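You operate a simulated robot arm through the tools that you are given. There is no shell and no other tool. Be economical: measure what you need, move in short steps, check, and stop when the job is done.

You run a simulated two-armed robot. Do the job below in one go: nothing can be reset, and whatever is moved stays where it is left.

Task
On the top of the lid table, fold the bench cloth in half.

The check looks at the end state, three seconds after you hand in, the way a careful person would. Anything else that was tipped, shoved, dropped, spilled or broken makes it a failure. A push-on lid holds only when it is set on centred and level and pressed home; a screw cap is set on level and turned clockwise until tight. Flat cloth is picked up by pressing the open fingertips on it (5 to 10 N) and closing them slowly along it; thin cloth reads only 2 to 8 mm in the jaws.

Robot
Two 7-joint arms with two-finger parallel grippers on one trunk, on a base that drives. Base frame: it is fixed to the floor where the robot stands at the start and does not move with it; the origin is under the middle of the robot, x ahead of it, y to its left, z up; the surface under the hand at the start is at about z = 0.85. Readings come in m, degrees, newtons and seconds.
The left shoulder is at the start at [0.05, 0.165, 1.155], the right one opposite. With the tool pointing down near the work surface each hand reaches from about 0.22 to 0.7 m from the robot's upright axis, wherever it stands, measured 20 degrees to its own side. Places, roughly: top of the lid table [0.6, 0.1, 0.8]. Payload 3.91 kg a hand.
The tool frame of a hand sits at the grasp point between the pads (the TCP): z along the fingers, y along the line on which they close. The tips reach 0.03 m beyond it. The gripper opens to 0.11 m. The fingers are 0.02 m wide and 0.01 m thick; the gripper's body (0.048 by 0.112 m) begins 0.055 m behind the TCP.
Orientation is told as [roll, pitch, yaw] about the base's x, y, z axes, in that order, counted from this pose: with the fingers straight down and closing along the base's y, the tool's x points along the base's -x, its y along +y and its z along -z.

Tools
- The arms move only by the tool send_rows. It takes "left_motion", "right_motion" or both (then of equal length, played together; a hand with none holds still); each is a list of rows, each a list of 7 numbers: the shift along the base's x, y, z in units of 25 mm (1.0 is 25 mm), then the turn, a rotation vector about the base's x, y, z in units of 6 degrees (1.0 is 6 degrees), then the opening in per cent of the stroke, from 0 (shut) to 100 (fully open). In form: [[dx, dy, dz, wx, wy, wz, claw], ...]. A call has 1 to 10 rows; each row shifts and turns the commanded pose from where the row before left it. A call with a number of a shift or a turn outside -1 to 1 is refused whole. Each row takes 0.2 s and may step no farther than 0.05 m and 8.6 degrees from the row before; otherwise, or with a gripper value out of range, the whole call is refused. Where a pose cannot be reached the arm comes as near as it can. A force on the tool above 40 N (or 10 N above the force at the start of the call, whichever is more), or a blocked arm, ends the call early, and 0.2 s more pass. Each finger travels about 0.045 m/s and halts on what it meets, pressing with about 40 N; the grip force reading is that of the motor and also rises with nothing between the fingers. The clock runs only during rows and for 0.2 s after the last one: add rows that do not move to give the fingers time. It gives the time, the measured TCP pose, the force on the tool (base axes), the opening and the grip force at its end, in the units of the frame above (readings bear some noise), with the torque about the TCP (base axes, N m) and any sound that the robot's microphone picked up, and new pictures: "views" is both (left out), scene, wrist or none (wrist: the cameras of the hands that moved).
- Cameras (640 x 400 px; columns grow to the right, rows downward): "scene" is now at [0.1084, 0.0241, 1.3134]; the picture's right is [0.29, -0.96, 0.00], its down [-0.67, -0.21, -0.71] and it looks along [0.68, 0.21, -0.70] (base axes); focal length 260 px, centre (320, 200). "left" rides on the left gripper at [0.072, -0.017, -0.103] in its tool frame; the picture's right is [0.23, 0.97, 0.00], its down [-0.76, 0.18, -0.62] and it looks along [-0.61, 0.14, 0.78] (tool axes); focal length 222 px, centre (320, 200). "right" rides on the right gripper at [0.072, 0.017, -0.103] in its tool frame; the picture's right is [-0.23, 0.97, 0.00], its down [-0.76, -0.18, -0.62] and it looks along [-0.61, -0.14, 0.78] (tool axes); focal length 222 px, centre (320, 200). There is no depth. A picture from a camera that has moved, and an enlarged one, comes with that camera's place and axes in the base frame and with its lens.
- slide_trunk(by): slides the trunk up (or, below 0, down) by that many m; the arms and the scene camera ride with it, the base frame stays. It gives what a move gives, with no picture.
- roll_base(legs): drives the robot by 1 to 6 legs, each [ahead, left, turn to the left] in m, m and degrees, along the robot's own axes; the way and the turn of a leg run together, so that a leg with both is an arc; at most 1.5 m and 180 degrees a leg. The arms and the cameras ride along, it lands a little off, and it stops where it bumps. It gives what a move gives, and a new picture of the scene camera.
- turn_head(pan, tilt): turns the head with the scene camera to pan (to the left, within 80 degrees either way) and tilt (down, from -29 to 69), counted from straight ahead of the robot. It gives what a move gives, and a new picture of the scene camera.
- close_up(camera, box): a new picture of the part [left, top, right, bottom] of that camera's present view, enlarged. It takes no simulated time.
- sign_off(): hands the job in; it is judged then, once.

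Go step by step. Nothing tells you exact positions but the pictures and the camera data: compare them with the known pose of the tool, close in by small moves and look again before you grip or let go. The budget is 120 turns and 260 pictures, counting those below and the enlarged ones. Unless the task says otherwise, let go and move clear before handing in, and close with one line.

The tools are called after "Emit:" as a command line: name --argument value ..., lists and objects as JSON in quotes. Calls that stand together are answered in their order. send_rows: Moves the arms, as the interface text tells. Its arguments: {"type":"object","properties":{"left_motion":{"type":"array"},"right_motion":{"type":"array"},"views":{"type":"string","enum":["both","scene","wrist","none"]}},"required":[]} The other tools are called the same way: slide_trunk (by) slides the trunk up or down; roll_base (legs) drives the base; turn_head (pan, tilt) turns the head that bears the scene camera; close_up (camera, box) takes an enlarged picture of a part of a camera's view; sign_off () hands the job in.

At the start:

```text
time_s: 0.0
left_tcp_pos: [0.4406, 0.3148, 1.0277]
left_tcp_rot: [0.0, 0.0, 0.1]
left_ft_force: [0.2, 0.6, -0.3]
left_ft_torque: [0.0, 0.01, -0.01]
left_opening: 0.1099
left_grip_force: 0.1
right_tcp_pos: [0.4049, -0.1016, 1.0775]
right_tcp_rot: [0.0, 0.1, 0.1]
right_ft_force: [-0.1, -0.6, 0.1]
right_ft_torque: [-0.02, 0.02, -0.01]
right_opening: 0.1101
right_grip_force: 0.0
trunk travel left (down, up): [-0.375, 0.128]
robot x, y, heading: [0.0019, 0.0013, 0.2]
head pan, tilt: [17.1, 44.5]
```

scene: 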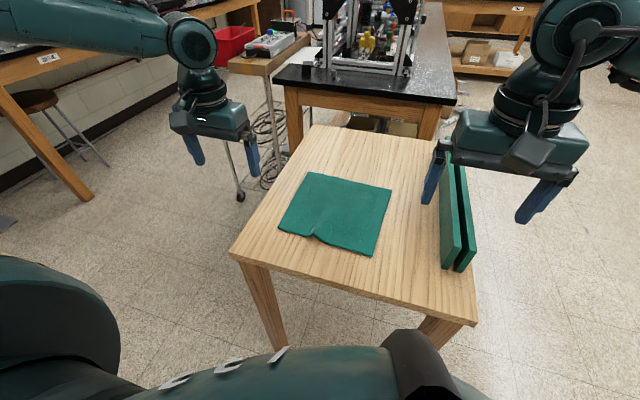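
right: 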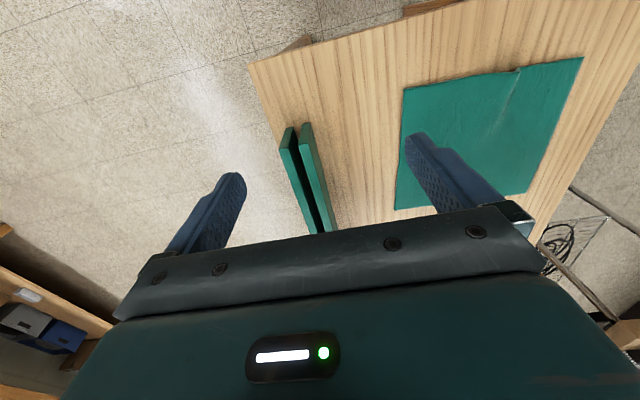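
left: 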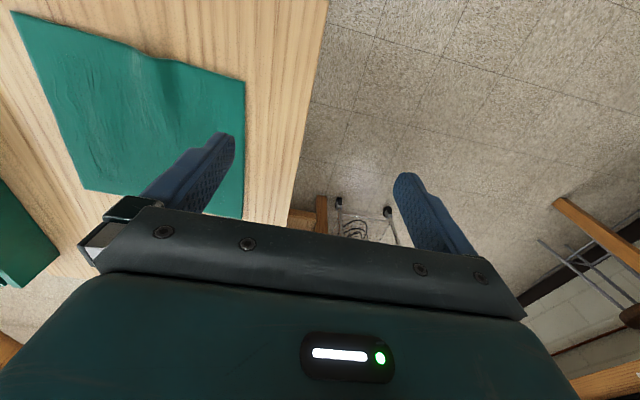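

The green cloth lies flat on the wood table, at about x 0.47–0.71 and y 0.0–0.25, with a small wrinkle on its near edge. A green two-plate stand is to its right. I'll look closer first.

Emit:
close_up --camera "scene" --box '[220, 120, 500, 295]'

Emit:
turn_head --pan 0 --tilt 65

```text
2.29 times, centred on (360, 208) of scene
camera zoom: at [0.1084, 0.0241, 1.3134], right [0.29, -0.96, 0.0], down [-0.67, -0.21, -0.71], along [0.68, 0.21, -0.7], focal length 593 px, centre (229, 183)
```

zoom: 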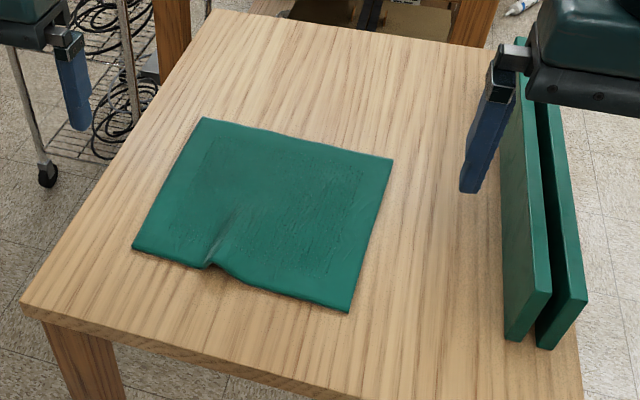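

```text
time_s: 0.8
left_tcp_pos: [0.4402, 0.3138, 1.0269]
left_tcp_rot: [-0.1, -0.1, 0.0]
left_ft_force: [0.1, 0.8, 0.1]
left_ft_torque: [-0.01, 0.02, 0.04]
left_opening: 0.11
left_grip_force: 0.1
right_tcp_pos: [0.4038, -0.1024, 1.0771]
right_tcp_rot: [0.1, 0.0, 0.0]
right_ft_force: [0.5, -0.5, 0.0]
right_ft_torque: [0.0, -0.02, -0.01]
right_opening: 0.1104
right_grip_force: 0.1
trunk travel left (down, up): [-0.375, 0.128]
robot x, y, heading: [0.0011, -0.0001, -0.1]
head pan, tilt: [0.0, 65.0]
camera scene: at [0.091, 0.0001, 1.2876], right [0.0, -1.0, 0.0], down [-0.91, 0.0, -0.42], along [0.42, 0.0, -0.91], focal length 260 px, centre (320, 200)
```

scene: 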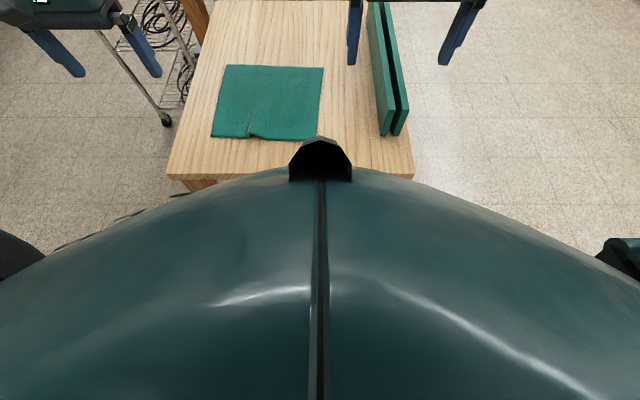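

The cloth's corners are at about (0.72,0.25), (0.71,-0.01), (0.47,0.01) and (0.48,0.25). I'll move the robot a little left and ahead so both hands can cover the whole cloth.

Emit:
roll_base --legs '[[0.0, 0.11, 0], [0.05, 0.0, 0]]'

```text
time_s: 3.0
left_tcp_pos: [0.4916, 0.4225, 1.0259]
left_tcp_rot: [0.0, -0.1, -0.1]
left_ft_force: [0.6, 0.2, 0.7]
left_ft_torque: [-0.02, 0.0, -0.02]
left_opening: 0.11
left_grip_force: 0.1
right_tcp_pos: [0.455, 0.0059, 1.077]
right_tcp_rot: [-0.1, 0.1, -0.1]
right_ft_force: [1.1, -0.2, 0.0]
right_ft_torque: [0.01, 0.0, 0.0]
right_opening: 0.1101
right_grip_force: 0.0
trunk travel left (down, up): [-0.375, 0.128]
robot x, y, heading: [0.0537, 0.1095, -0.0]
head pan, tilt: [0.0, 65.0]
camera scene: at [0.1418, 0.1092, 1.2875], right [0.0, -1.0, 0.0], down [-0.91, 0.0, -0.42], along [0.42, 0.0, -0.91], focal length 260 px, centre (320, 200)
```

scene: 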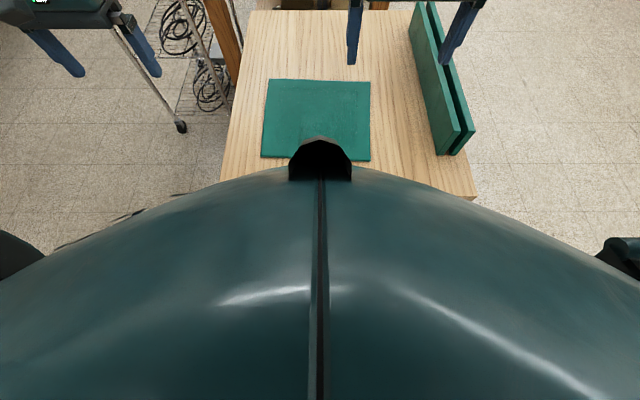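

The parallax between the two views puts the table top at z≈0.85, so the cloth spans about x 0.43–0.655 and y 0–0.23. I'll bring both hands over the near corners and stop well above it.

Emit:
send_rows --left_motion '[[-0.15, -0.89, -0.38, 0, 0, 0, 30], [-0.15, -0.89, -0.38, 0, 0, 0, 30], [-0.15, -0.89, -0.38, 0, 0, 0, 30], [-0.15, -0.89, -0.38, 0, 0, 0, 30], [-0.15, -0.89, -0.38, 0, 0, 0, 30], [-0.15, -0.89, -0.38, 0, 0, 0, 30], [-0.15, -0.89, -0.38, 0, 0, 0, 30], [-0.15, -0.89, -0.38, 0, 0, 0, 30], [-0.15, -0.89, -0.38, 0, 0, 0, 30], [-0.15, -0.89, -0.38, 0, 0, 0, 30]]' --right_motion '[[0, 0.136, -0.59, 0, 0, 0, 30], [0, 0.136, -0.59, 0, 0, 0, 30], [0, 0.136, -0.59, 0, 0, 0, 30], [0, 0.136, -0.59, 0, 0, 0, 30], [0, 0.136, -0.59, 0, 0, 0, 30], [0, 0.136, -0.59, 0, 0, 0, 30], [0, 0.136, -0.59, 0, 0, 0, 30], [0, 0.136, -0.59, 0, 0, 0, 30], [0, 0.136, -0.59, 0, 0, 0, 30], [0, 0.136, -0.59, 0, 0, 0, 30]]'

```text
time_s: 5.2
left_tcp_pos: [0.4414, 0.231, 0.9463]
left_tcp_rot: [-0.1, -0.1, -0.1]
left_ft_force: [-0.3, -0.4, 0.0]
left_ft_torque: [0.01, 0.02, 0.02]
left_opening: 0.0334
left_grip_force: 0.0
left hand out of reach, approached as far as the arm can: row 9, 10
right_tcp_pos: [0.4543, 0.0409, 0.9307]
right_tcp_rot: [0.0, 0.0, -0.2]
right_ft_force: [0.7, -1.4, 0.3]
right_ft_torque: [0.03, 0.01, 0.02]
right_opening: 0.0331
right_grip_force: 0.0
trunk travel left (down, up): [-0.375, 0.128]
robot x, y, heading: [0.0513, 0.1099, 0.1]
head pan, tilt: [0.0, 65.0]
camera scene: at [0.1409, 0.1093, 1.2876], right [0.0, -1.0, 0.0], down [-0.91, 0.0, -0.42], along [0.42, 0.0, -0.91], focal length 260 px, centre (320, 200)
camera right: at [0.381, 0.0574, 1.0331], right [0.23, 0.97, 0.0], down [0.76, -0.18, 0.62], along [0.61, -0.14, -0.78], focal length 222 px, centre (320, 200)
camera left: at [0.3698, 0.2146, 1.0498], right [-0.23, 0.97, 0.0], down [0.76, 0.18, 0.62], along [0.61, 0.14, -0.78], focal length 222 px, centre (320, 200)
```

scene: 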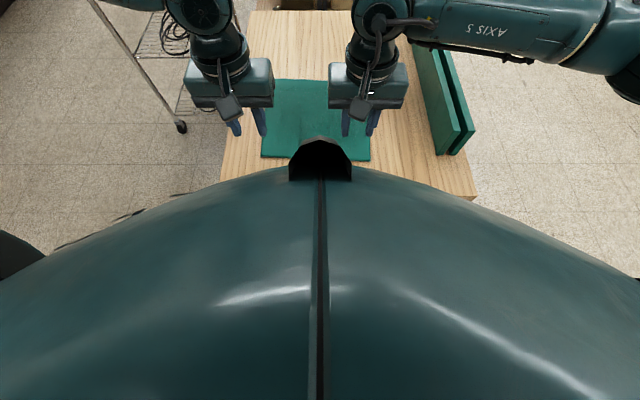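
right: 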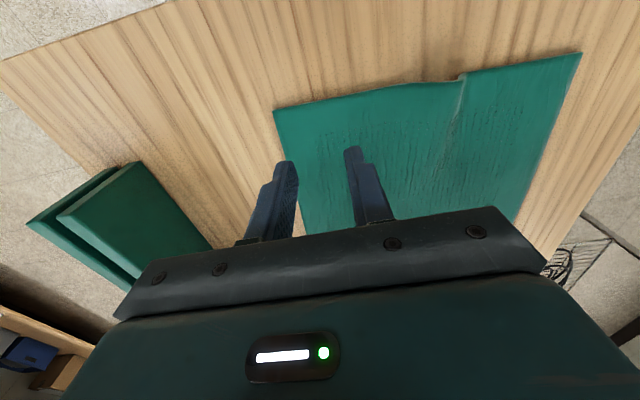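
left: 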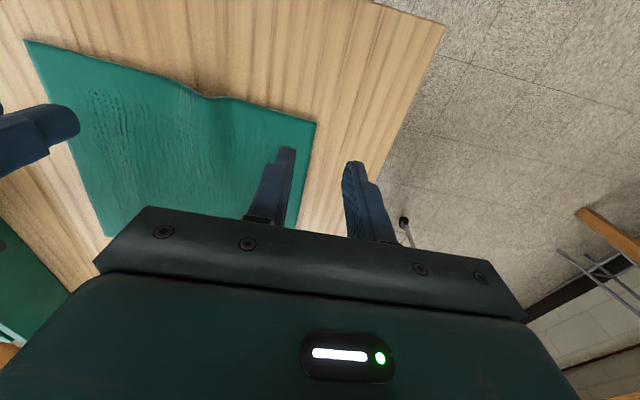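

The wrist views agree: near corners are at (0.427,0.008) and (0.439,0.226), with the table at 0.85. The left hand stopped short, so I'll try the last bit again.

Emit:
send_rows --left_motion '[[0.5, -0.4, 0.0, 0, 0, 0, 30], [0.0, -0.4, 0, 0, 0, 0, 30], [0.0, -0.4, 0, 0, 0, 0, 30], [0.0, 0, 0, 0, 0, 0, 30]]' --views "none"

```text
time_s: 6.2
left_tcp_pos: [0.4438, 0.2276, 0.9573]
left_tcp_rot: [-0.1, 0.0, -0.2]
left_ft_force: [0.4, 0.0, 0.4]
left_ft_torque: [0.02, -0.01, -0.01]
left_opening: 0.0332
left_grip_force: 0.2
left hand out of reach, approached as far as the arm can: row 1, 2, 3
right_tcp_pos: [0.4541, 0.0408, 0.9317]
right_tcp_rot: [0.1, -0.1, 0.0]
right_ft_force: [0.8, -0.6, 0.0]
right_ft_torque: [-0.03, 0.03, 0.03]
right_opening: 0.0331
right_grip_force: 0.1
trunk travel left (down, up): [-0.375, 0.128]
robot x, y, heading: [0.0482, 0.1078, -0.0]
head pan, tilt: [0.0, 65.0]
```

The left hand isn't advancing. I'll check whether the two arms are limiting each other by shifting the right hand away while nudging the left.

Emit:
send_rows --left_motion '[[0, 0, 0, 0, 0, 0, 30], [0, 0, 0, 0, 0, 0, 30], [0.4, -0.5, 0, 0, 0, 0, 30], [0.0, -0.5, 0, 0, 0, 0, 30], [0, 0, 0, 0, 0, 0, 30]]' --right_motion '[[0, -1, 0.3, 0, 0, 0, 30], [0, -1, 0.3, 0, 0, 0, 30], [0, -1, 0.3, 0, 0, 0, 30], [0, 0, 0, 0, 0, 0, 30], [0, 0, 0, 0, 0, 0, 30]]' --views "scene"

```text
time_s: 7.4
left_tcp_pos: [0.4465, 0.2245, 0.9669]
left_tcp_rot: [0.0, -0.1, -0.1]
left_ft_force: [0.4, 0.2, 0.2]
left_ft_torque: [-0.01, -0.04, -0.03]
left_opening: 0.0329
left_grip_force: 0.1
left hand out of reach, approached as far as the arm can: row 3, 4
right_tcp_pos: [0.4547, -0.0332, 0.9532]
right_tcp_rot: [-0.1, 0.0, -0.1]
right_ft_force: [-0.5, 1.1, 1.0]
right_ft_torque: [-0.02, 0.02, 0.0]
right_opening: 0.0332
right_grip_force: 0.1
trunk travel left (down, up): [-0.375, 0.128]
robot x, y, heading: [0.0507, 0.107, 0.1]
head pan, tilt: [0.0, 65.0]
camera scene: at [0.1408, 0.1092, 1.2876], right [0.0, -1.0, 0.0], down [-0.91, 0.0, -0.42], along [0.42, 0.0, -0.91], focal length 260 px, centre (320, 200)
```

scene: 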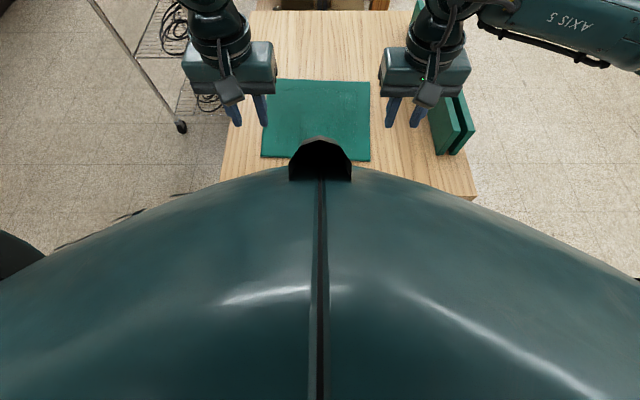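

It isn't the arms interfering with each other, so the left arm is at a joint limit. I'll try yawing it with its inward swing.

Emit:
send_rows --left_motion '[[0, 0, 0, 0, 0, -1, 30], [0, 0, 0, 0, 0, -1, 30], [0, 0, 0, 0, 0, -1, 30], [0.2, -0.5, 0, 0, 0, -1, 30], [0.0, -0.5, 0, 0, 0, 0, 30], [0, 0, 0, 0, 0, 0, 30]]' --views "none"

```text
time_s: 8.8
left_tcp_pos: [0.4428, 0.2212, 0.9721]
left_tcp_rot: [0.0, -0.1, -24.1]
left_ft_force: [-0.1, 0.2, 0.2]
left_ft_torque: [-0.02, -0.02, -0.02]
left_opening: 0.033
left_grip_force: 0.1
left hand out of reach, approached as far as the arm can: row 4, 5
right_tcp_pos: [0.4548, -0.0331, 0.9517]
right_tcp_rot: [0.1, 0.0, -0.1]
right_ft_force: [-0.4, 0.7, 1.2]
right_ft_torque: [0.02, 0.01, -0.01]
right_opening: 0.0332
right_grip_force: 0.1
trunk travel left (down, up): [-0.375, 0.128]
robot x, y, heading: [0.0473, 0.1082, -0.1]
head pan, tilt: [0.0, 65.0]
```

I'll look at the left arm's posture to see what limits it.

Emit:
turn_head --pan 35 --tilt 25

Emit:
turn_head --pan -35 --tilt 25

```text
time_s: 9.8
left_tcp_pos: [0.4438, 0.2223, 0.9743]
left_tcp_rot: [0.0, -0.1, -24.1]
left_ft_force: [-0.9, -0.2, -0.2]
left_ft_torque: [0.01, -0.02, -0.02]
left_opening: 0.0331
left_grip_force: 0.0
right_tcp_pos: [0.4549, -0.0333, 0.9524]
right_tcp_rot: [0.0, 0.1, -0.1]
right_ft_force: [-0.4, -0.1, -0.1]
right_ft_torque: [-0.06, 0.03, 0.02]
right_opening: 0.0331
right_grip_force: 0.1
trunk travel left (down, up): [-0.375, 0.128]
robot x, y, heading: [0.0506, 0.112, -0.1]
head pan, tilt: [35.0, 25.0]
camera scene: at [0.1557, 0.162, 1.3431], right [0.57, -0.82, 0.0], down [-0.35, -0.24, -0.91], along [0.74, 0.52, -0.42], focal length 260 px, centre (320, 200)
```

scene: 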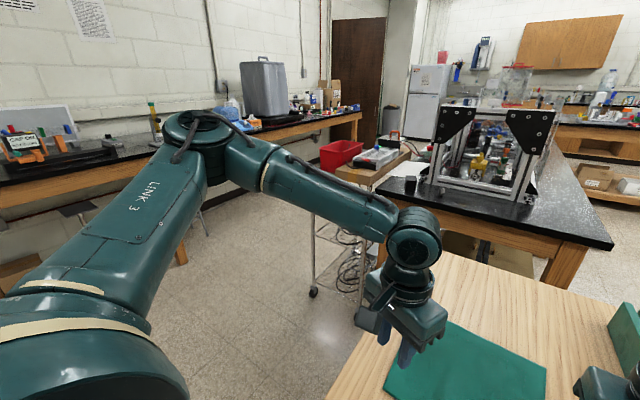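

```text
time_s: 11.3
left_tcp_pos: [0.4431, 0.2214, 0.9731]
left_tcp_rot: [0.1, -0.1, -24.1]
left_ft_force: [0.1, 0.0, -0.6]
left_ft_torque: [0.01, 0.01, 0.03]
left_opening: 0.0329
left_grip_force: 0.1
right_tcp_pos: [0.4553, -0.0322, 0.9524]
right_tcp_rot: [0.0, 0.0, -0.1]
right_ft_force: [-0.7, -0.5, 0.1]
right_ft_torque: [0.0, -0.01, 0.0]
right_opening: 0.0329
right_grip_force: 0.0
trunk travel left (down, up): [-0.375, 0.128]
robot x, y, heading: [0.0465, 0.1103, -0.1]
head pan, tilt: [-35.0, 25.0]
camera scene: at [0.1555, 0.0564, 1.3432], right [-0.57, -0.82, 0.0], down [-0.35, 0.24, -0.91], along [0.74, -0.52, -0.42], focal length 260 px, centre (320, 200)
```

scene: 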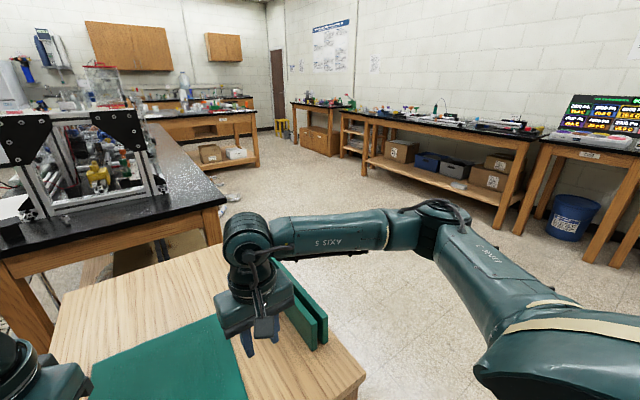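

Both elbows are out in mirrored poses, and the left arm is simply cramped. I'll back the base off by 5 cm and shift it 3 cm right for more room.

Emit:
roll_base --legs '[[-0.05, -0.03, 0]]'

Emit:
send_rows --left_motion '[[0.5, 0, -0.1, 0, 0, 1, 30], [0.5, 0, -0.1, 0, 0, 1, 30], [0.5, 0, -0.1, 0, 0, 1, 30], [0.5, 0, -0.1, 0, 0, 1, 30], [0.3, 0, -0.3, 0, 0, 0, 30], [0.1, 0, -0.3, 0, 0, 0, 30], [0, 0, -0.3, 0, 0, 0, 30], [0, 0, 0, 0, 0, 0, 30]]' --views "none"

```text
time_s: 12.2
left_tcp_pos: [0.3942, 0.1936, 0.9744]
left_tcp_rot: [0.0, 0.0, -24.1]
left_ft_force: [-0.7, 0.1, -0.3]
left_ft_torque: [0.03, 0.0, -0.03]
left_opening: 0.033
left_grip_force: 0.1
right_tcp_pos: [0.4046, -0.0626, 0.9522]
right_tcp_rot: [0.1, 0.0, -0.2]
right_ft_force: [0.2, -0.1, 0.6]
right_ft_torque: [0.0, 0.0, -0.01]
right_opening: 0.0332
right_grip_force: 0.0
trunk travel left (down, up): [-0.375, 0.128]
robot x, y, heading: [0.0017, 0.0791, -0.1]
head pan, tilt: [-35.0, 25.0]
camera scene: at [0.1048, 0.0267, 1.3433], right [-0.58, -0.82, 0.0], down [-0.34, 0.24, -0.91], along [0.74, -0.52, -0.42], focal length 260 px, centre (320, 200)
```

scene: 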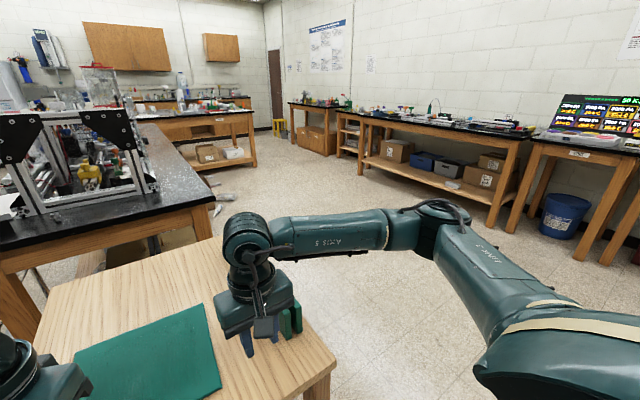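

```text
time_s: 14.0
left_tcp_pos: [0.4397, 0.221, 0.9516]
left_tcp_rot: [-0.1, -0.1, -0.1]
left_ft_force: [0.5, -0.2, -0.6]
left_ft_torque: [0.01, -0.01, -0.02]
left_opening: 0.033
left_grip_force: 0.0
left hand out of reach, approached as far as the arm can: row 1, 2, 3, 4, 5, 6
right_tcp_pos: [0.4055, -0.0621, 0.9536]
right_tcp_rot: [0.0, 0.0, -0.2]
right_ft_force: [-0.5, -0.5, -0.9]
right_ft_torque: [0.03, 0.0, -0.02]
right_opening: 0.0331
right_grip_force: 0.0
trunk travel left (down, up): [-0.375, 0.128]
robot x, y, heading: [0.0, 0.0835, -0.3]
head pan, tilt: [-35.0, 25.0]
```

The last rows were reachable, so I'll try stepping the left hand again from here.

Emit:
send_rows --left_motion '[[0.5, 0, 0, 0, 0, 0, 30], [0.5, 0, 0, 0, 0, 0, 30], [0, -0.4, 0, 0, 0, 0, 30], [0, -0.4, 0, 0, 0, 0, 30], [0, 0, -0.3, 0, 0, 0, 30], [0, 0, 0, 0, 0, 0, 30]]' --views "none"

```text
time_s: 15.4
left_tcp_pos: [0.4495, 0.2253, 0.9559]
left_tcp_rot: [-0.2, -0.1, -0.1]
left_ft_force: [0.9, 0.1, -0.4]
left_ft_torque: [-0.01, -0.02, 0.0]
left_opening: 0.033
left_grip_force: 0.1
left hand out of reach, approached as far as the arm can: row 1, 2, 3, 4
right_tcp_pos: [0.4043, -0.0629, 0.9527]
right_tcp_rot: [0.0, 0.0, -0.2]
right_ft_force: [-0.4, 0.6, 0.1]
right_ft_torque: [-0.01, 0.02, 0.01]
right_opening: 0.0328
right_grip_force: 0.1
trunk travel left (down, up): [-0.375, 0.128]
robot x, y, heading: [0.0014, 0.0779, 0.1]
head pan, tilt: [-35.0, 25.0]
```

The left arm has drifted into a poor posture. I'll take it back out and up, near its starting posture, then come in another way.

Emit:
send_rows --left_motion '[[0, 0.9, 0.4, 0, 0, 0, 30], [0, 0.9, 0.4, 0, 0, 0, 30], [0, 0.9, 0.4, 0, 0, 0, 30], [0, 0.9, 0.4, 0, 0, 0, 30], [0, 0.9, 0.4, 0, 0, 0, 30], [0, 0.9, 0.4, 0, 0, 0, 30], [0.5, 0, 0, 0, 0, 0, 30], [0.5, 0, 0, 0, 0, 0, 30], [0.5, 0, 0, 0, 0, 0, 30], [0, 0, 0, 0, 0, 0, 30]]' --views "none"

Emit:
turn_head --pan 35 --tilt 25

```text
time_s: 17.6
left_tcp_pos: [0.4869, 0.3601, 1.0145]
left_tcp_rot: [-0.1, -0.1, -0.2]
left_ft_force: [0.0, 0.5, 0.7]
left_ft_torque: [0.0, 0.01, 0.03]
left_opening: 0.0328
left_grip_force: 0.0
right_tcp_pos: [0.4031, -0.0625, 0.9523]
right_tcp_rot: [0.1, -0.1, -0.2]
right_ft_force: [-0.1, -0.5, -0.7]
right_ft_torque: [-0.02, -0.02, -0.02]
right_opening: 0.0329
right_grip_force: 0.1
trunk travel left (down, up): [-0.375, 0.128]
robot x, y, heading: [0.0042, 0.0826, -0.2]
head pan, tilt: [-35.0, 25.0]
```

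```text
time_s: 19.0
left_tcp_pos: [0.4874, 0.3595, 1.0134]
left_tcp_rot: [-0.1, 0.0, -0.2]
left_ft_force: [-0.7, 0.2, -0.7]
left_ft_torque: [0.02, 0.0, -0.01]
left_opening: 0.0328
left_grip_force: 0.1
right_tcp_pos: [0.4055, -0.0628, 0.9515]
right_tcp_rot: [0.0, 0.0, -0.3]
right_ft_force: [-0.3, 0.5, -0.6]
right_ft_torque: [0.0, 0.0, -0.01]
right_opening: 0.033
right_grip_force: 0.0
trunk travel left (down, up): [-0.375, 0.128]
robot x, y, heading: [0.0008, 0.0821, -0.2]
head pan, tilt: [35.0, 25.0]
camera scene: at [0.1059, 0.1328, 1.3432], right [0.57, -0.82, 0.0], down [-0.35, -0.24, -0.91], along [0.74, 0.52, -0.42], focal length 260 px, centre (320, 200)
```

scene: 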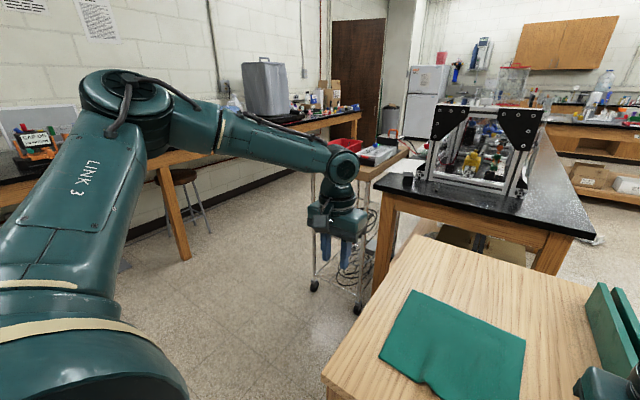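

Going higher relative to the shoulder let the left hand come further in, so lowering the trunk should help. I'll raise both hands, then lower the trunk by 0.12.

Emit:
send_rows --right_motion '[[0, 0, 1, 0, 0, 0, 30], [0, 0, 1, 0, 0, 0, 30], [0, 0, 1, 0, 0, 0, 30], [0, 0, 1, 0, 0, 0, 30], [0, 0, 1, 0, 0, 0, 30], [0, 0, 0, 0, 0, 0, 30]]' --left_motion '[[0, 0, 1, 0, 0, 0, 30], [0, 0, 1, 0, 0, 0, 30], [0, 0, 1, 0, 0, 0, 30], [0, 0, 0, 0, 0, 0, 30], [0, 0, 0, 0, 0, 0, 30], [0, 0, 0, 0, 0, 0, 30]]' --views "none"

Emit:
slide_trunk --by -0.12

Emit:
send_rows --left_motion '[[0, -0.8, -0.1, 0, 0, 0, 30], [0, -0.8, -0.1, 0, 0, 0, 30], [0, -0.8, -0.1, 0, 0, 0, 30], [0, -0.8, -0.1, 0, 0, 0, 30], [0, -0.8, -0.1, 0, 0, 0, 30], [0, -0.8, -0.1, 0, 0, 0, 30], [0, -0.8, -0.1, 0, 0, 0, 30], [0, -0.8, -0.1, 0, 0, 0, 30], [0, 0, 0, 0, 0, 0, 30]]' --views "none"

```text
time_s: 20.4
left_tcp_pos: [0.488, 0.3605, 1.0901]
left_tcp_rot: [0.0, -0.1, -0.2]
left_ft_force: [0.3, -0.7, 0.0]
left_ft_torque: [0.03, 0.0, -0.01]
left_opening: 0.0332
left_grip_force: 0.0
right_tcp_pos: [0.4063, -0.0638, 1.077]
right_tcp_rot: [0.1, 0.1, -0.2]
right_ft_force: [0.4, -0.5, 0.3]
right_ft_torque: [0.0, 0.01, 0.04]
right_opening: 0.0332
right_grip_force: 0.1
trunk travel left (down, up): [-0.375, 0.128]
robot x, y, heading: [0.0017, 0.081, 0.1]
head pan, tilt: [35.0, 25.0]
```

```text
time_s: 21.9
left_tcp_pos: [0.4879, 0.3608, 0.9691]
left_tcp_rot: [0.0, 0.0, -0.1]
left_ft_force: [0.2, 0.2, 0.2]
left_ft_torque: [-0.01, -0.05, 0.03]
left_opening: 0.0329
left_grip_force: 0.0
right_tcp_pos: [0.4048, -0.0628, 0.9558]
right_tcp_rot: [0.0, 0.0, -0.2]
right_ft_force: [1.1, -0.8, -0.2]
right_ft_torque: [0.03, 0.01, 0.02]
right_opening: 0.0331
right_grip_force: 0.0
trunk travel left (down, up): [-0.255, 0.248]
robot x, y, heading: [-0.0005, 0.0822, -0.1]
head pan, tilt: [35.0, 25.0]
```

```text
time_s: 23.9
left_tcp_pos: [0.4754, 0.2183, 0.9483]
left_tcp_rot: [-0.2, -0.1, -0.1]
left_ft_force: [0.6, -0.2, 0.0]
left_ft_torque: [0.03, 0.02, 0.04]
left_opening: 0.033
left_grip_force: 0.0
left hand out of reach, approached as far as the arm can: row 7, 8
right_tcp_pos: [0.4056, -0.0617, 0.9571]
right_tcp_rot: [0.1, 0.1, -0.2]
right_ft_force: [0.5, 0.8, 1.1]
right_ft_torque: [0.0, -0.01, -0.01]
right_opening: 0.033
right_grip_force: 0.0
trunk travel left (down, up): [-0.255, 0.248]
robot x, y, heading: [-0.0006, 0.0779, 0.0]
head pan, tilt: [35.0, 25.0]
```

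The left hand stops near its shoulder line. I'll simply shift the base 4 cm further right, so the left works straight ahead and the right slightly inward.

Emit:
roll_base --legs '[[0, -0.045, 0]]'

Emit:
send_rows --left_motion '[[0, 0.2, 0, 0, 0, 0, 30], [0, 0.2, 0, 0, 0, 0, 30], [0, 0.2, 0, 0, 0, 0, 30], [0, 0.2, 0, 0, 0, 0, 30], [-0.2, 0, -0.5, 0, 0, 0, 30], [-0.2, 0, -0.4, 0, 0, 0, 30], [-0.2, 0, 0, 0, 0, 0, 30], [0, 0, 0, 0, 0, 0, 30]]' --right_motion '[[0.25, 0.7, 0, 0, 0, 0, 30], [0.25, 0.7, 0, 0, 0, 0, 30], [0.25, 0.7, 0, 0, 0, 0, 30], [0.25, 0.7, 0, 0, 0, 0, 30], [0.25, 0.7, -0.2, 0, 0, 0, 30], [0.25, 0.7, -0.2, 0, 0, 0, 30], [0.2, 0, -0.2, 0, 0, 0, 30], [0, 0, 0, 0, 0, 0, 30]]' --views "wrist"

```text
time_s: 25.0
left_tcp_pos: [0.4768, 0.1723, 0.9492]
left_tcp_rot: [-0.1, -0.2, -0.1]
left_ft_force: [0.4, 0.6, -0.3]
left_ft_torque: [0.03, 0.0, 0.07]
left_opening: 0.0329
left_grip_force: 0.1
right_tcp_pos: [0.4057, -0.1087, 0.9574]
right_tcp_rot: [0.0, 0.0, -0.2]
right_ft_force: [0.0, -0.4, 0.6]
right_ft_torque: [-0.01, 0.02, 0.0]
right_opening: 0.0329
right_grip_force: 0.1
trunk travel left (down, up): [-0.255, 0.248]
robot x, y, heading: [-0.0016, 0.0373, -0.2]
head pan, tilt: [35.0, 25.0]
camera scene: at [0.1058, 0.088, 1.2232], right [0.57, -0.82, 0.0], down [-0.35, -0.24, -0.91], along [0.74, 0.52, -0.42], focal length 260 px, centre (320, 200)
```

scene: 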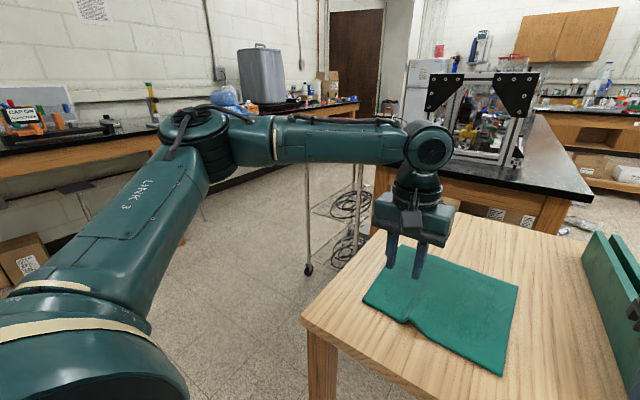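

```text
time_s: 26.8
left_tcp_pos: [0.4618, 0.1919, 0.9252]
left_tcp_rot: [-0.2, -0.2, -0.1]
left_ft_force: [0.2, -0.2, 0.4]
left_ft_torque: [-0.01, -0.01, -0.01]
left_opening: 0.033
left_grip_force: 0.1
right_tcp_pos: [0.4474, -0.0026, 0.9407]
right_tcp_rot: [0.0, 0.0, -0.2]
right_ft_force: [0.4, -0.6, 0.1]
right_ft_torque: [0.0, 0.02, 0.01]
right_opening: 0.0334
right_grip_force: 0.2
trunk travel left (down, up): [-0.255, 0.248]
robot x, y, heading: [0.0005, 0.0373, -0.0]
head pan, tilt: [35.0, 25.0]
camera right: at [0.3739, 0.0137, 1.0438], right [0.23, 0.97, 0.0], down [0.76, -0.18, 0.62], along [0.61, -0.14, -0.78], focal length 222 px, centre (320, 200)
camera left: at [0.389, 0.176, 1.0278], right [-0.23, 0.97, 0.0], down [0.76, 0.18, 0.62], along [0.61, 0.14, -0.78], focal length 222 px, centre (320, 200)
```

right: 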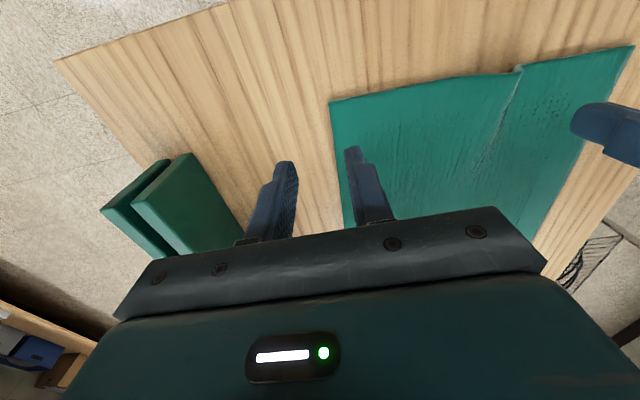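
left: 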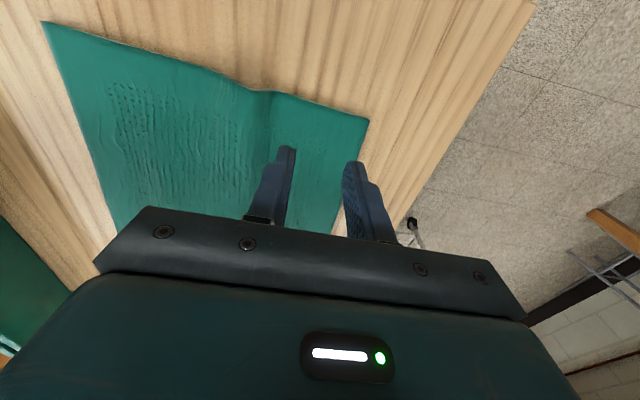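

Both hands reach now. I'll place them over the corners, left at (0.452,0.198) and right at (0.440,0.038), and drop to just above the cloth.

Emit:
send_rows --left_motion '[[-0.2, 0.125, -0.2, 0, 0, 0, 30], [-0.2, 0.125, -0.2, 0, 0, 0, 30], [0, 0, -0.2, 0, 0, 0, 30], [0, 0, -0.3, 0, 0, 0, 30], [0, 0, -0.3, 0, 0, 0, 30], [0, 0, 0, 0, 0, 0, 30]]' --right_motion '[[-0.15, 0.8, -0.3, 0, 0, 0, 30], [-0.15, 0.8, -0.3, 0, 0, 0, 30], [0, 0, -0.4, 0, 0, 0, 30], [0, 0, -0.4, 0, 0, 0, 30], [0, 0, -0.4, 0, 0, 0, 30], [0, 0, 0, 0, 0, 0, 30]]' --views "wrist"

```text
time_s: 28.2
left_tcp_pos: [0.4518, 0.2006, 0.8962]
left_tcp_rot: [-0.1, -0.2, -0.1]
left_ft_force: [-0.3, 0.5, -0.3]
left_ft_torque: [-0.01, 0.02, 0.0]
left_opening: 0.0332
left_grip_force: 0.2
right_tcp_pos: [0.4401, 0.0368, 0.8971]
right_tcp_rot: [0.0, 0.0, -0.2]
right_ft_force: [0.6, 0.2, -1.1]
right_ft_torque: [-0.01, 0.0, -0.05]
right_opening: 0.033
right_grip_force: 0.1
trunk travel left (down, up): [-0.255, 0.248]
robot x, y, heading: [-0.0013, 0.0327, -0.2]
head pan, tilt: [35.0, 25.0]
camera right: at [0.367, 0.054, 0.9991], right [0.23, 0.97, 0.0], down [0.76, -0.18, 0.62], along [0.61, -0.14, -0.78], focal length 222 px, centre (320, 200)
camera left: at [0.379, 0.1826, 0.9987], right [-0.22, 0.97, 0.0], down [0.76, 0.18, 0.62], along [0.61, 0.14, -0.78], focal length 222 px, centre (320, 200)
```

right: 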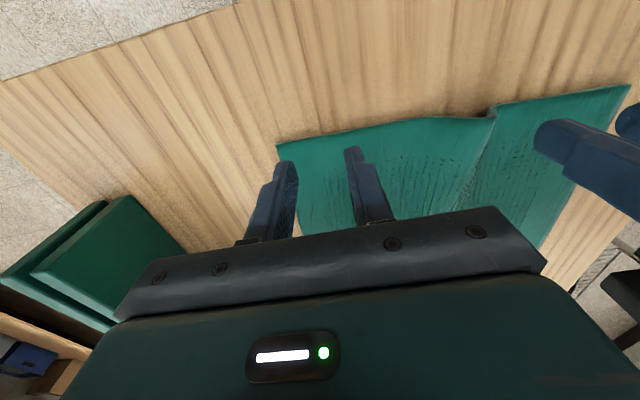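
left: 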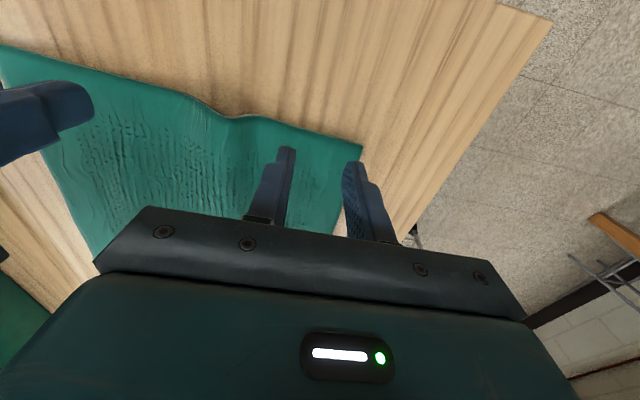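

The fingertips straddle the corners with the outer ones right at the side edges. I'll shift a few millimetres inward and lower gently to make contact.

Emit:
send_rows --left_motion '[[-0.05, -0.2, -0.1, 0, 0, 0, 30], [0, 0, -0.1, 0, 0, 0, 30], [0, 0, -0.1, 0, 0, 0, 30], [0, 0, -0.1, 0, 0, 0, 30], [0, 0, 0, 0, 0, 0, 30]]' --right_motion '[[0, 0.2, -0.1, 0, 0, 0, 30], [0, 0, -0.1, 0, 0, 0, 30], [0, 0, -0.1, 0, 0, 0, 30], [0, 0, -0.1, 0, 0, 0, 30], [0, 0, 0, 0, 0, 0, 30]]' --views "none"

```text
time_s: 29.4
left_tcp_pos: [0.4483, 0.1923, 0.8848]
left_tcp_rot: [-0.1, -0.2, 0.0]
left_ft_force: [0.3, 0.7, 1.1]
left_ft_torque: [0.02, -0.02, -0.01]
left_opening: 0.0328
left_grip_force: 0.0
right_tcp_pos: [0.4397, 0.0417, 0.887]
right_tcp_rot: [0.0, -0.1, -0.2]
right_ft_force: [0.1, -0.8, -0.2]
right_ft_torque: [0.0, 0.0, -0.02]
right_opening: 0.0331
right_grip_force: 0.0
trunk travel left (down, up): [-0.255, 0.248]
robot x, y, heading: [-0.0027, 0.0365, -0.2]
head pan, tilt: [35.0, 25.0]
```

Emit:
send_rows --left_motion '[[0, 0, -0.08, 0, 0, 0, 30], [0, 0, -0.05, 0, 0, 0, 30], [0, 0, 0, 0, 0, 0, 30]]' --right_motion '[[0, 0, -0.08, 0, 0, 0, 30], [0, 0, -0.08, 0, 0, 0, 30], [0, 0, 0, 0, 0, 0, 30]]' --views "none"

```text
time_s: 30.2
left_tcp_pos: [0.4491, 0.1945, 0.8828]
left_tcp_rot: [-0.2, -0.2, -0.1]
left_ft_force: [-0.5, -0.8, 6.1]
left_ft_torque: [-0.04, -0.01, 0.03]
left_opening: 0.0332
left_grip_force: 0.1
right_tcp_pos: [0.4399, 0.042, 0.8833]
right_tcp_rot: [0.1, 0.0, -0.2]
right_ft_force: [0.5, 1.4, 5.1]
right_ft_torque: [0.09, -0.08, -0.03]
right_opening: 0.033
right_grip_force: 0.1
trunk travel left (down, up): [-0.255, 0.248]
robot x, y, heading: [0.0038, 0.0337, 0.1]
head pan, tilt: [35.0, 25.0]
```

I'm in contact at 5–6 N on both hands. Next I'll close the fingers slowly along the cloth.

Emit:
send_rows --left_motion '[[0, 0, 0, 0, 0, 0, 27], [0, 0, 0, 0, 0, 0, 24], [0, 0, 0, 0, 0, 0, 21], [0, 0, 0, 0, 0, 0, 18], [0, 0, 0, 0, 0, 0, 15], [0, 0, 0, 0, 0, 0, 12], [0, 0, 0, 0, 0, 0, 9], [0, 0, 0, 0, 0, 0, 6], [0, 0, 0, 0, 0, 0, 3], [0, 0, 0, 0, 0, 0, 0]]' --right_motion '[[0, 0, -0.03, 0, 0, 0, 27], [0, 0, 0, 0, 0, 0, 24], [0, 0, 0, 0, 0, 0, 21], [0, 0, 0, 0, 0, 0, 18], [0, 0, 0, 0, 0, 0, 15], [0, 0, 0, 0, 0, 0, 12], [0, 0, 0, 0, 0, 0, 9], [0, 0, 0, 0, 0, 0, 6], [0, 0, 0, 0, 0, 0, 3], [0, 0, 0, 0, 0, 0, 0]]' --views "wrist"

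```text
time_s: 32.4
left_tcp_pos: [0.4486, 0.1945, 0.8837]
left_tcp_rot: [-0.2, -0.4, -0.2]
left_ft_force: [-0.1, -1.3, 6.5]
left_ft_torque: [-0.03, -0.02, -0.01]
left_opening: 0.0039
left_grip_force: 39.7
right_tcp_pos: [0.4378, 0.0418, 0.8836]
right_tcp_rot: [0.0, 0.0, -0.2]
right_ft_force: [0.2, 1.0, 17.9]
right_ft_torque: [0.01, -0.1, 0.02]
right_opening: 0.0
right_grip_force: 29.5
trunk travel left (down, up): [-0.255, 0.248]
robot x, y, heading: [0.0, 0.0381, -0.3]
head pan, tilt: [35.0, 25.0]
camera right: at [0.3652, 0.0585, 0.986], right [0.23, 0.97, 0.0], down [0.76, -0.18, 0.62], along [0.61, -0.14, -0.78], focal length 222 px, centre (320, 200)
camera left: at [0.3764, 0.178, 0.9865], right [-0.22, 0.97, 0.0], down [0.76, 0.18, 0.63], along [0.61, 0.14, -0.78], focal length 222 px, centre (320, 200)
```

right: 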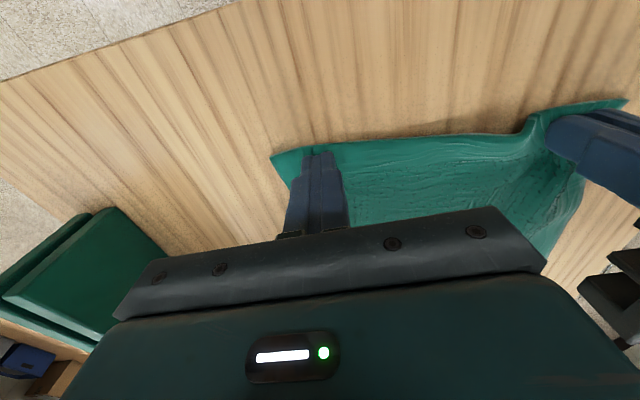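
left: 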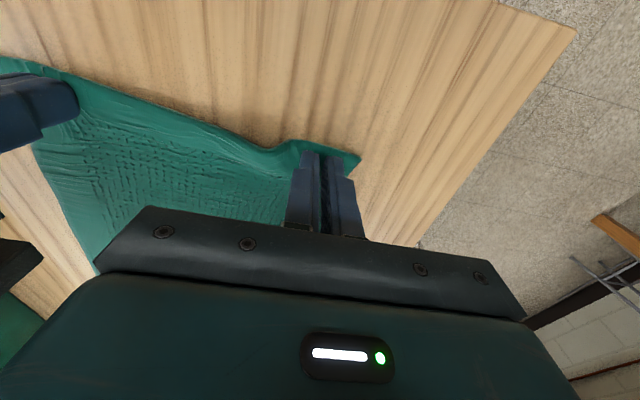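

The left hand holds cloth at 3.9 mm, but the right slipped off with a reading of 0. I'll reopen and press the right hand again.

Emit:
send_rows --right_motion '[[0, 0, 0.15, 0, 0, 0, 0], [0, 0, 0.15, 0, 0, 0, 35], [0, 0, 0, 0, 0, 0, 35], [0, 0.08, 0, 0, 0, 0, 35], [0, 0, 0, 0, 0, 0, 35], [0, 0, -0.1, 0, 0, 0, 35], [0, 0, -0.1, 0, 0, 0, 35], [0, 0, 0, 0, 0, 0, 35]]' --views "wrist"

```text
time_s: 34.2
left_tcp_pos: [0.4482, 0.1946, 0.884]
left_tcp_rot: [-0.1, -0.3, -0.1]
left_ft_force: [-3.1, 0.2, 11.0]
left_ft_torque: [-0.03, 0.06, 0.0]
left_opening: 0.0039
left_grip_force: 40.3
right_tcp_pos: [0.4391, 0.0435, 0.8852]
right_tcp_rot: [0.1, -0.1, -0.2]
right_ft_force: [-0.4, 0.2, 1.2]
right_ft_torque: [-0.02, 0.02, 0.02]
right_opening: 0.0385
right_grip_force: 0.1
trunk travel left (down, up): [-0.255, 0.248]
robot x, y, heading: [-0.0011, 0.0373, -0.4]
head pan, tilt: [35.0, 25.0]
camera right: at [0.3661, 0.0607, 0.9877], right [0.23, 0.97, 0.0], down [0.76, -0.18, 0.62], along [0.61, -0.14, -0.78], focal length 222 px, centre (320, 200)
```

right: 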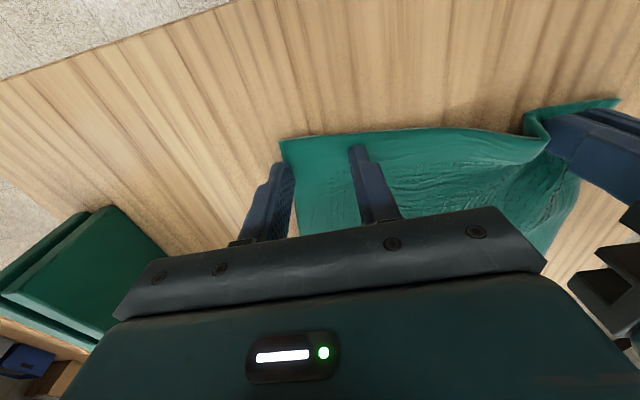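

The cloth's right edge is now at y≈0.024. I'll move the right hand inward to y≈0.053, narrow the opening a little, press and close.

Emit:
send_rows --right_motion '[[0, 0, 0.1, 0, 0, 0, 30], [-0.2, 0.4, 0, 0, 0, 0, 30], [0, 0, -0.1, 0, 0, 0, 30], [0, 0, -0.08, 0, 0, 0, 30], [0, 0, -0.02, 0, 0, 0, 30], [0, 0, 0, 0, 0, 0, 30]]' --views "none"

```text
time_s: 35.6
left_tcp_pos: [0.4493, 0.1939, 0.8842]
left_tcp_rot: [-0.1, -0.3, -0.1]
left_ft_force: [-0.2, -0.3, 8.2]
left_ft_torque: [-0.01, 0.02, 0.01]
left_opening: 0.004
left_grip_force: 40.1
right_tcp_pos: [0.4343, 0.054, 0.8826]
right_tcp_rot: [0.1, -0.1, -0.3]
right_ft_force: [-2.8, 1.1, 7.9]
right_ft_torque: [0.07, 0.03, -0.01]
right_opening: 0.0332
right_grip_force: 0.0
trunk travel left (down, up): [-0.255, 0.248]
robot x, y, heading: [0.0007, 0.0327, -0.3]
head pan, tilt: [35.0, 25.0]
```

Emit:
send_rows --right_motion '[[0, 0, 0, 0, 0, 0, 27], [0, 0, 0, 0, 0, 0, 24], [0, 0, 0, 0, 0, 0, 21], [0, 0, 0, 0, 0, 0, 18], [0, 0, 0, 0, 0, 0, 15], [0, 0, 0, 0, 0, 0, 12], [0, 0, 0, 0, 0, 0, 9], [0, 0, 0, 0, 0, 0, 6], [0, 0, 0, 0, 0, 0, 3], [0, 0, 0, 0, 0, 0, 0]]' --views "wrist"

```text
time_s: 37.8
left_tcp_pos: [0.4483, 0.1936, 0.8842]
left_tcp_rot: [-0.1, -0.3, -0.1]
left_ft_force: [-0.1, -0.3, 7.0]
left_ft_torque: [-0.04, 0.03, 0.05]
left_opening: 0.0037
left_grip_force: 40.1
right_tcp_pos: [0.4338, 0.0541, 0.8829]
right_tcp_rot: [0.0, -0.2, -0.2]
right_ft_force: [-0.5, -1.1, 12.8]
right_ft_torque: [-0.07, 0.0, 0.0]
right_opening: 0.0
right_grip_force: 31.0
trunk travel left (down, up): [-0.255, 0.248]
robot x, y, heading: [0.0007, 0.0325, -0.4]
head pan, tilt: [35.0, 25.0]
camera right: at [0.3603, 0.07, 0.9863], right [0.23, 0.97, 0.0], down [0.76, -0.18, 0.62], along [0.61, -0.14, -0.78], focal length 222 px, centre (320, 200)
```

right: 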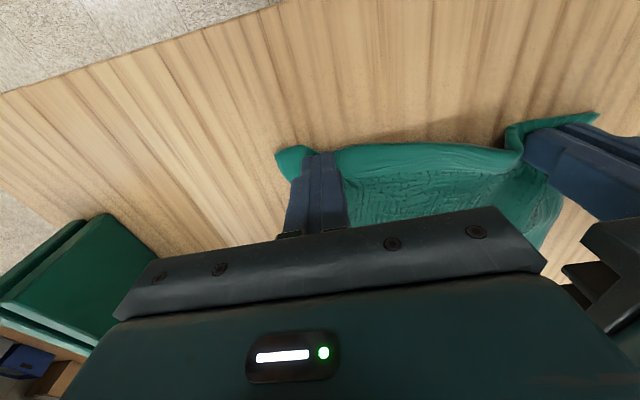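

It slipped again, with the force climbing above 10 N. I'll retry with a lighter press, a wider opening and slower closing.

Emit:
send_rows --right_motion '[[0, 0, 0.3, 0, 0, 0, 0], [0, 0, 0, 0, 0, 0, 40], [0, 0, 0, 0, 0, 0, 40], [0, 0, 0, 0, 0, 0, 40], [0, 0.1, -0.1, 0, 0, 0, 40], [0.1, 0, -0.1, 0, 0, 0, 40], [0, 0, 0, 0, 0, 0, 40]]' --views "wrist"

```text
time_s: 39.4
left_tcp_pos: [0.4487, 0.1935, 0.8835]
left_tcp_rot: [-0.1, -0.2, -0.1]
left_ft_force: [-1.9, -0.6, 11.6]
left_ft_torque: [-0.02, 0.06, 0.02]
left_opening: 0.0035
left_grip_force: 40.1
right_tcp_pos: [0.436, 0.0576, 0.8847]
right_tcp_rot: [0.0, -0.1, -0.2]
right_ft_force: [-0.7, -1.0, 1.6]
right_ft_torque: [0.02, 0.02, 0.0]
right_opening: 0.0439
right_grip_force: 0.1
trunk travel left (down, up): [-0.255, 0.248]
robot x, y, heading: [0.0032, 0.0345, -0.5]
head pan, tilt: [35.0, 25.0]
camera right: at [0.3628, 0.0734, 0.9881], right [0.23, 0.97, 0.0], down [0.76, -0.18, 0.62], along [0.61, -0.14, -0.78], focal length 222 px, centre (320, 200)
```

right: 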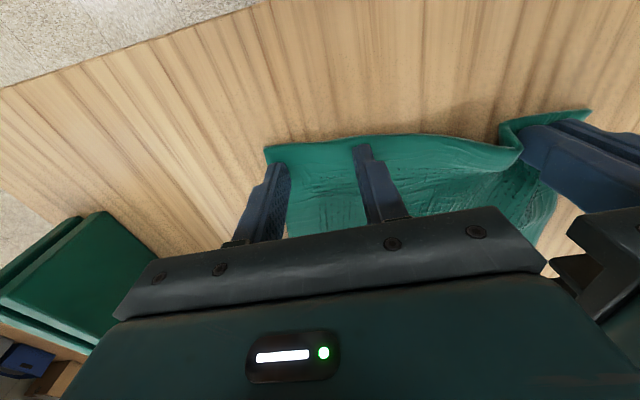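

Emit:
send_rows --right_motion '[[0, 0, -0.06, 0, 0, 0, 40], [0, 0, 0, 0, 0, 0, 37], [0, 0, 0, 0, 0, 0, 34], [0, 0, 0, 0, 0, 0, 31], [0, 0, 0, 0, 0, 0, 28], [0, 0, 0, 0, 0, 0, 26], [0, 0, 0, 0, 0, 0, 24], [0, 0, 0, 0, 0, 0, 22], [0, 0, 0, 0, 0, 0, 20], [0, 0, 0, 0, 0, 0, 18]]' --views "wrist"

```text
time_s: 41.6
left_tcp_pos: [0.4483, 0.194, 0.8835]
left_tcp_rot: [-0.1, -0.2, -0.1]
left_ft_force: [-1.8, -1.0, 10.1]
left_ft_torque: [-0.03, 0.02, 0.03]
left_opening: 0.0038
left_grip_force: 40.1
right_tcp_pos: [0.4366, 0.0564, 0.8852]
right_tcp_rot: [0.0, -0.1, -0.2]
right_ft_force: [0.2, 1.5, 7.5]
right_ft_torque: [0.09, 0.0, -0.02]
right_opening: 0.0204
right_grip_force: 0.3
trunk travel left (down, up): [-0.255, 0.248]
robot x, y, heading: [-0.0028, 0.036, -0.3]
head pan, tilt: [35.0, 25.0]
camera right: at [0.3626, 0.073, 0.9869], right [0.23, 0.97, 0.0], down [0.76, -0.18, 0.62], along [0.61, -0.14, -0.78], focal length 222 px, centre (320, 200)
```

right: 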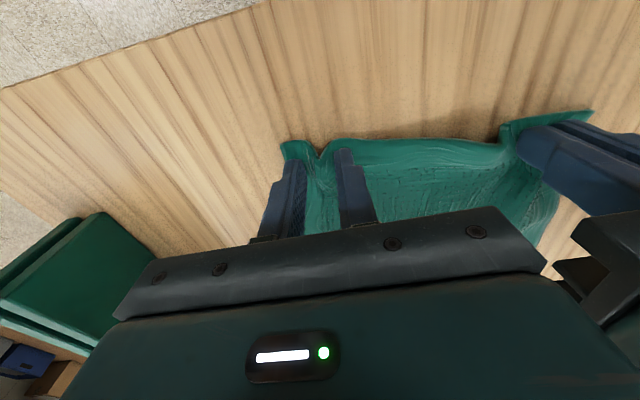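

A ridge is forming between the right fingers. I'll keep closing slowly.

Emit:
send_rows --right_motion '[[0, 0, 0, 0, 0, 0, 16], [0, 0, 0, 0, 0, 0, 14], [0, 0, 0, 0, 0, 0, 12], [0, 0, 0, 0, 0, 0, 10], [0, 0, 0, 0, 0, 0, 8], [0, 0, 0, 0, 0, 0, 6], [0, 0, 0, 0, 0, 0, 4], [0, 0, 0, 0, 0, 0, 2], [0, 0, 0, 0, 0, 0, 0], [0, 0, 0, 0, 0, 0, 0]]' --views "wrist"

```text
time_s: 43.8
left_tcp_pos: [0.4484, 0.1937, 0.8842]
left_tcp_rot: [-0.1, -0.2, -0.2]
left_ft_force: [-1.6, -5.1, 8.6]
left_ft_torque: [-0.21, 0.03, -0.1]
left_opening: 0.0039
left_grip_force: 40.1
right_tcp_pos: [0.4364, 0.057, 0.8844]
right_tcp_rot: [0.1, -0.1, -0.2]
right_ft_force: [2.9, 7.6, 9.4]
right_ft_torque: [0.24, -0.08, 0.05]
right_opening: 0.0042
right_grip_force: 40.4
trunk travel left (down, up): [-0.255, 0.248]
robot x, y, heading: [-0.0038, 0.0362, -0.1]
head pan, tilt: [35.0, 25.0]
camera right: at [0.3625, 0.0734, 0.987], right [0.23, 0.97, 0.0], down [0.76, -0.18, 0.62], along [0.61, -0.14, -0.78], focal length 222 px, centre (320, 200)
```

right: 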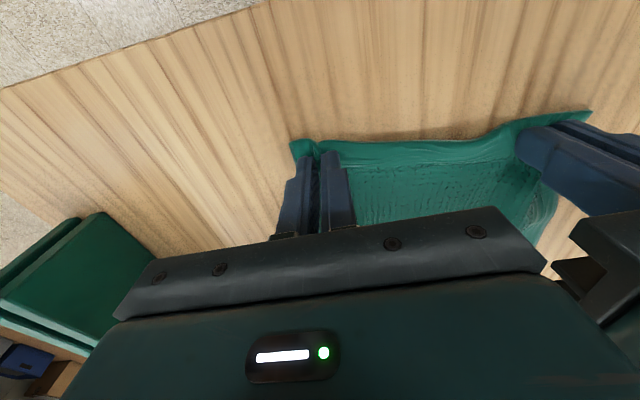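

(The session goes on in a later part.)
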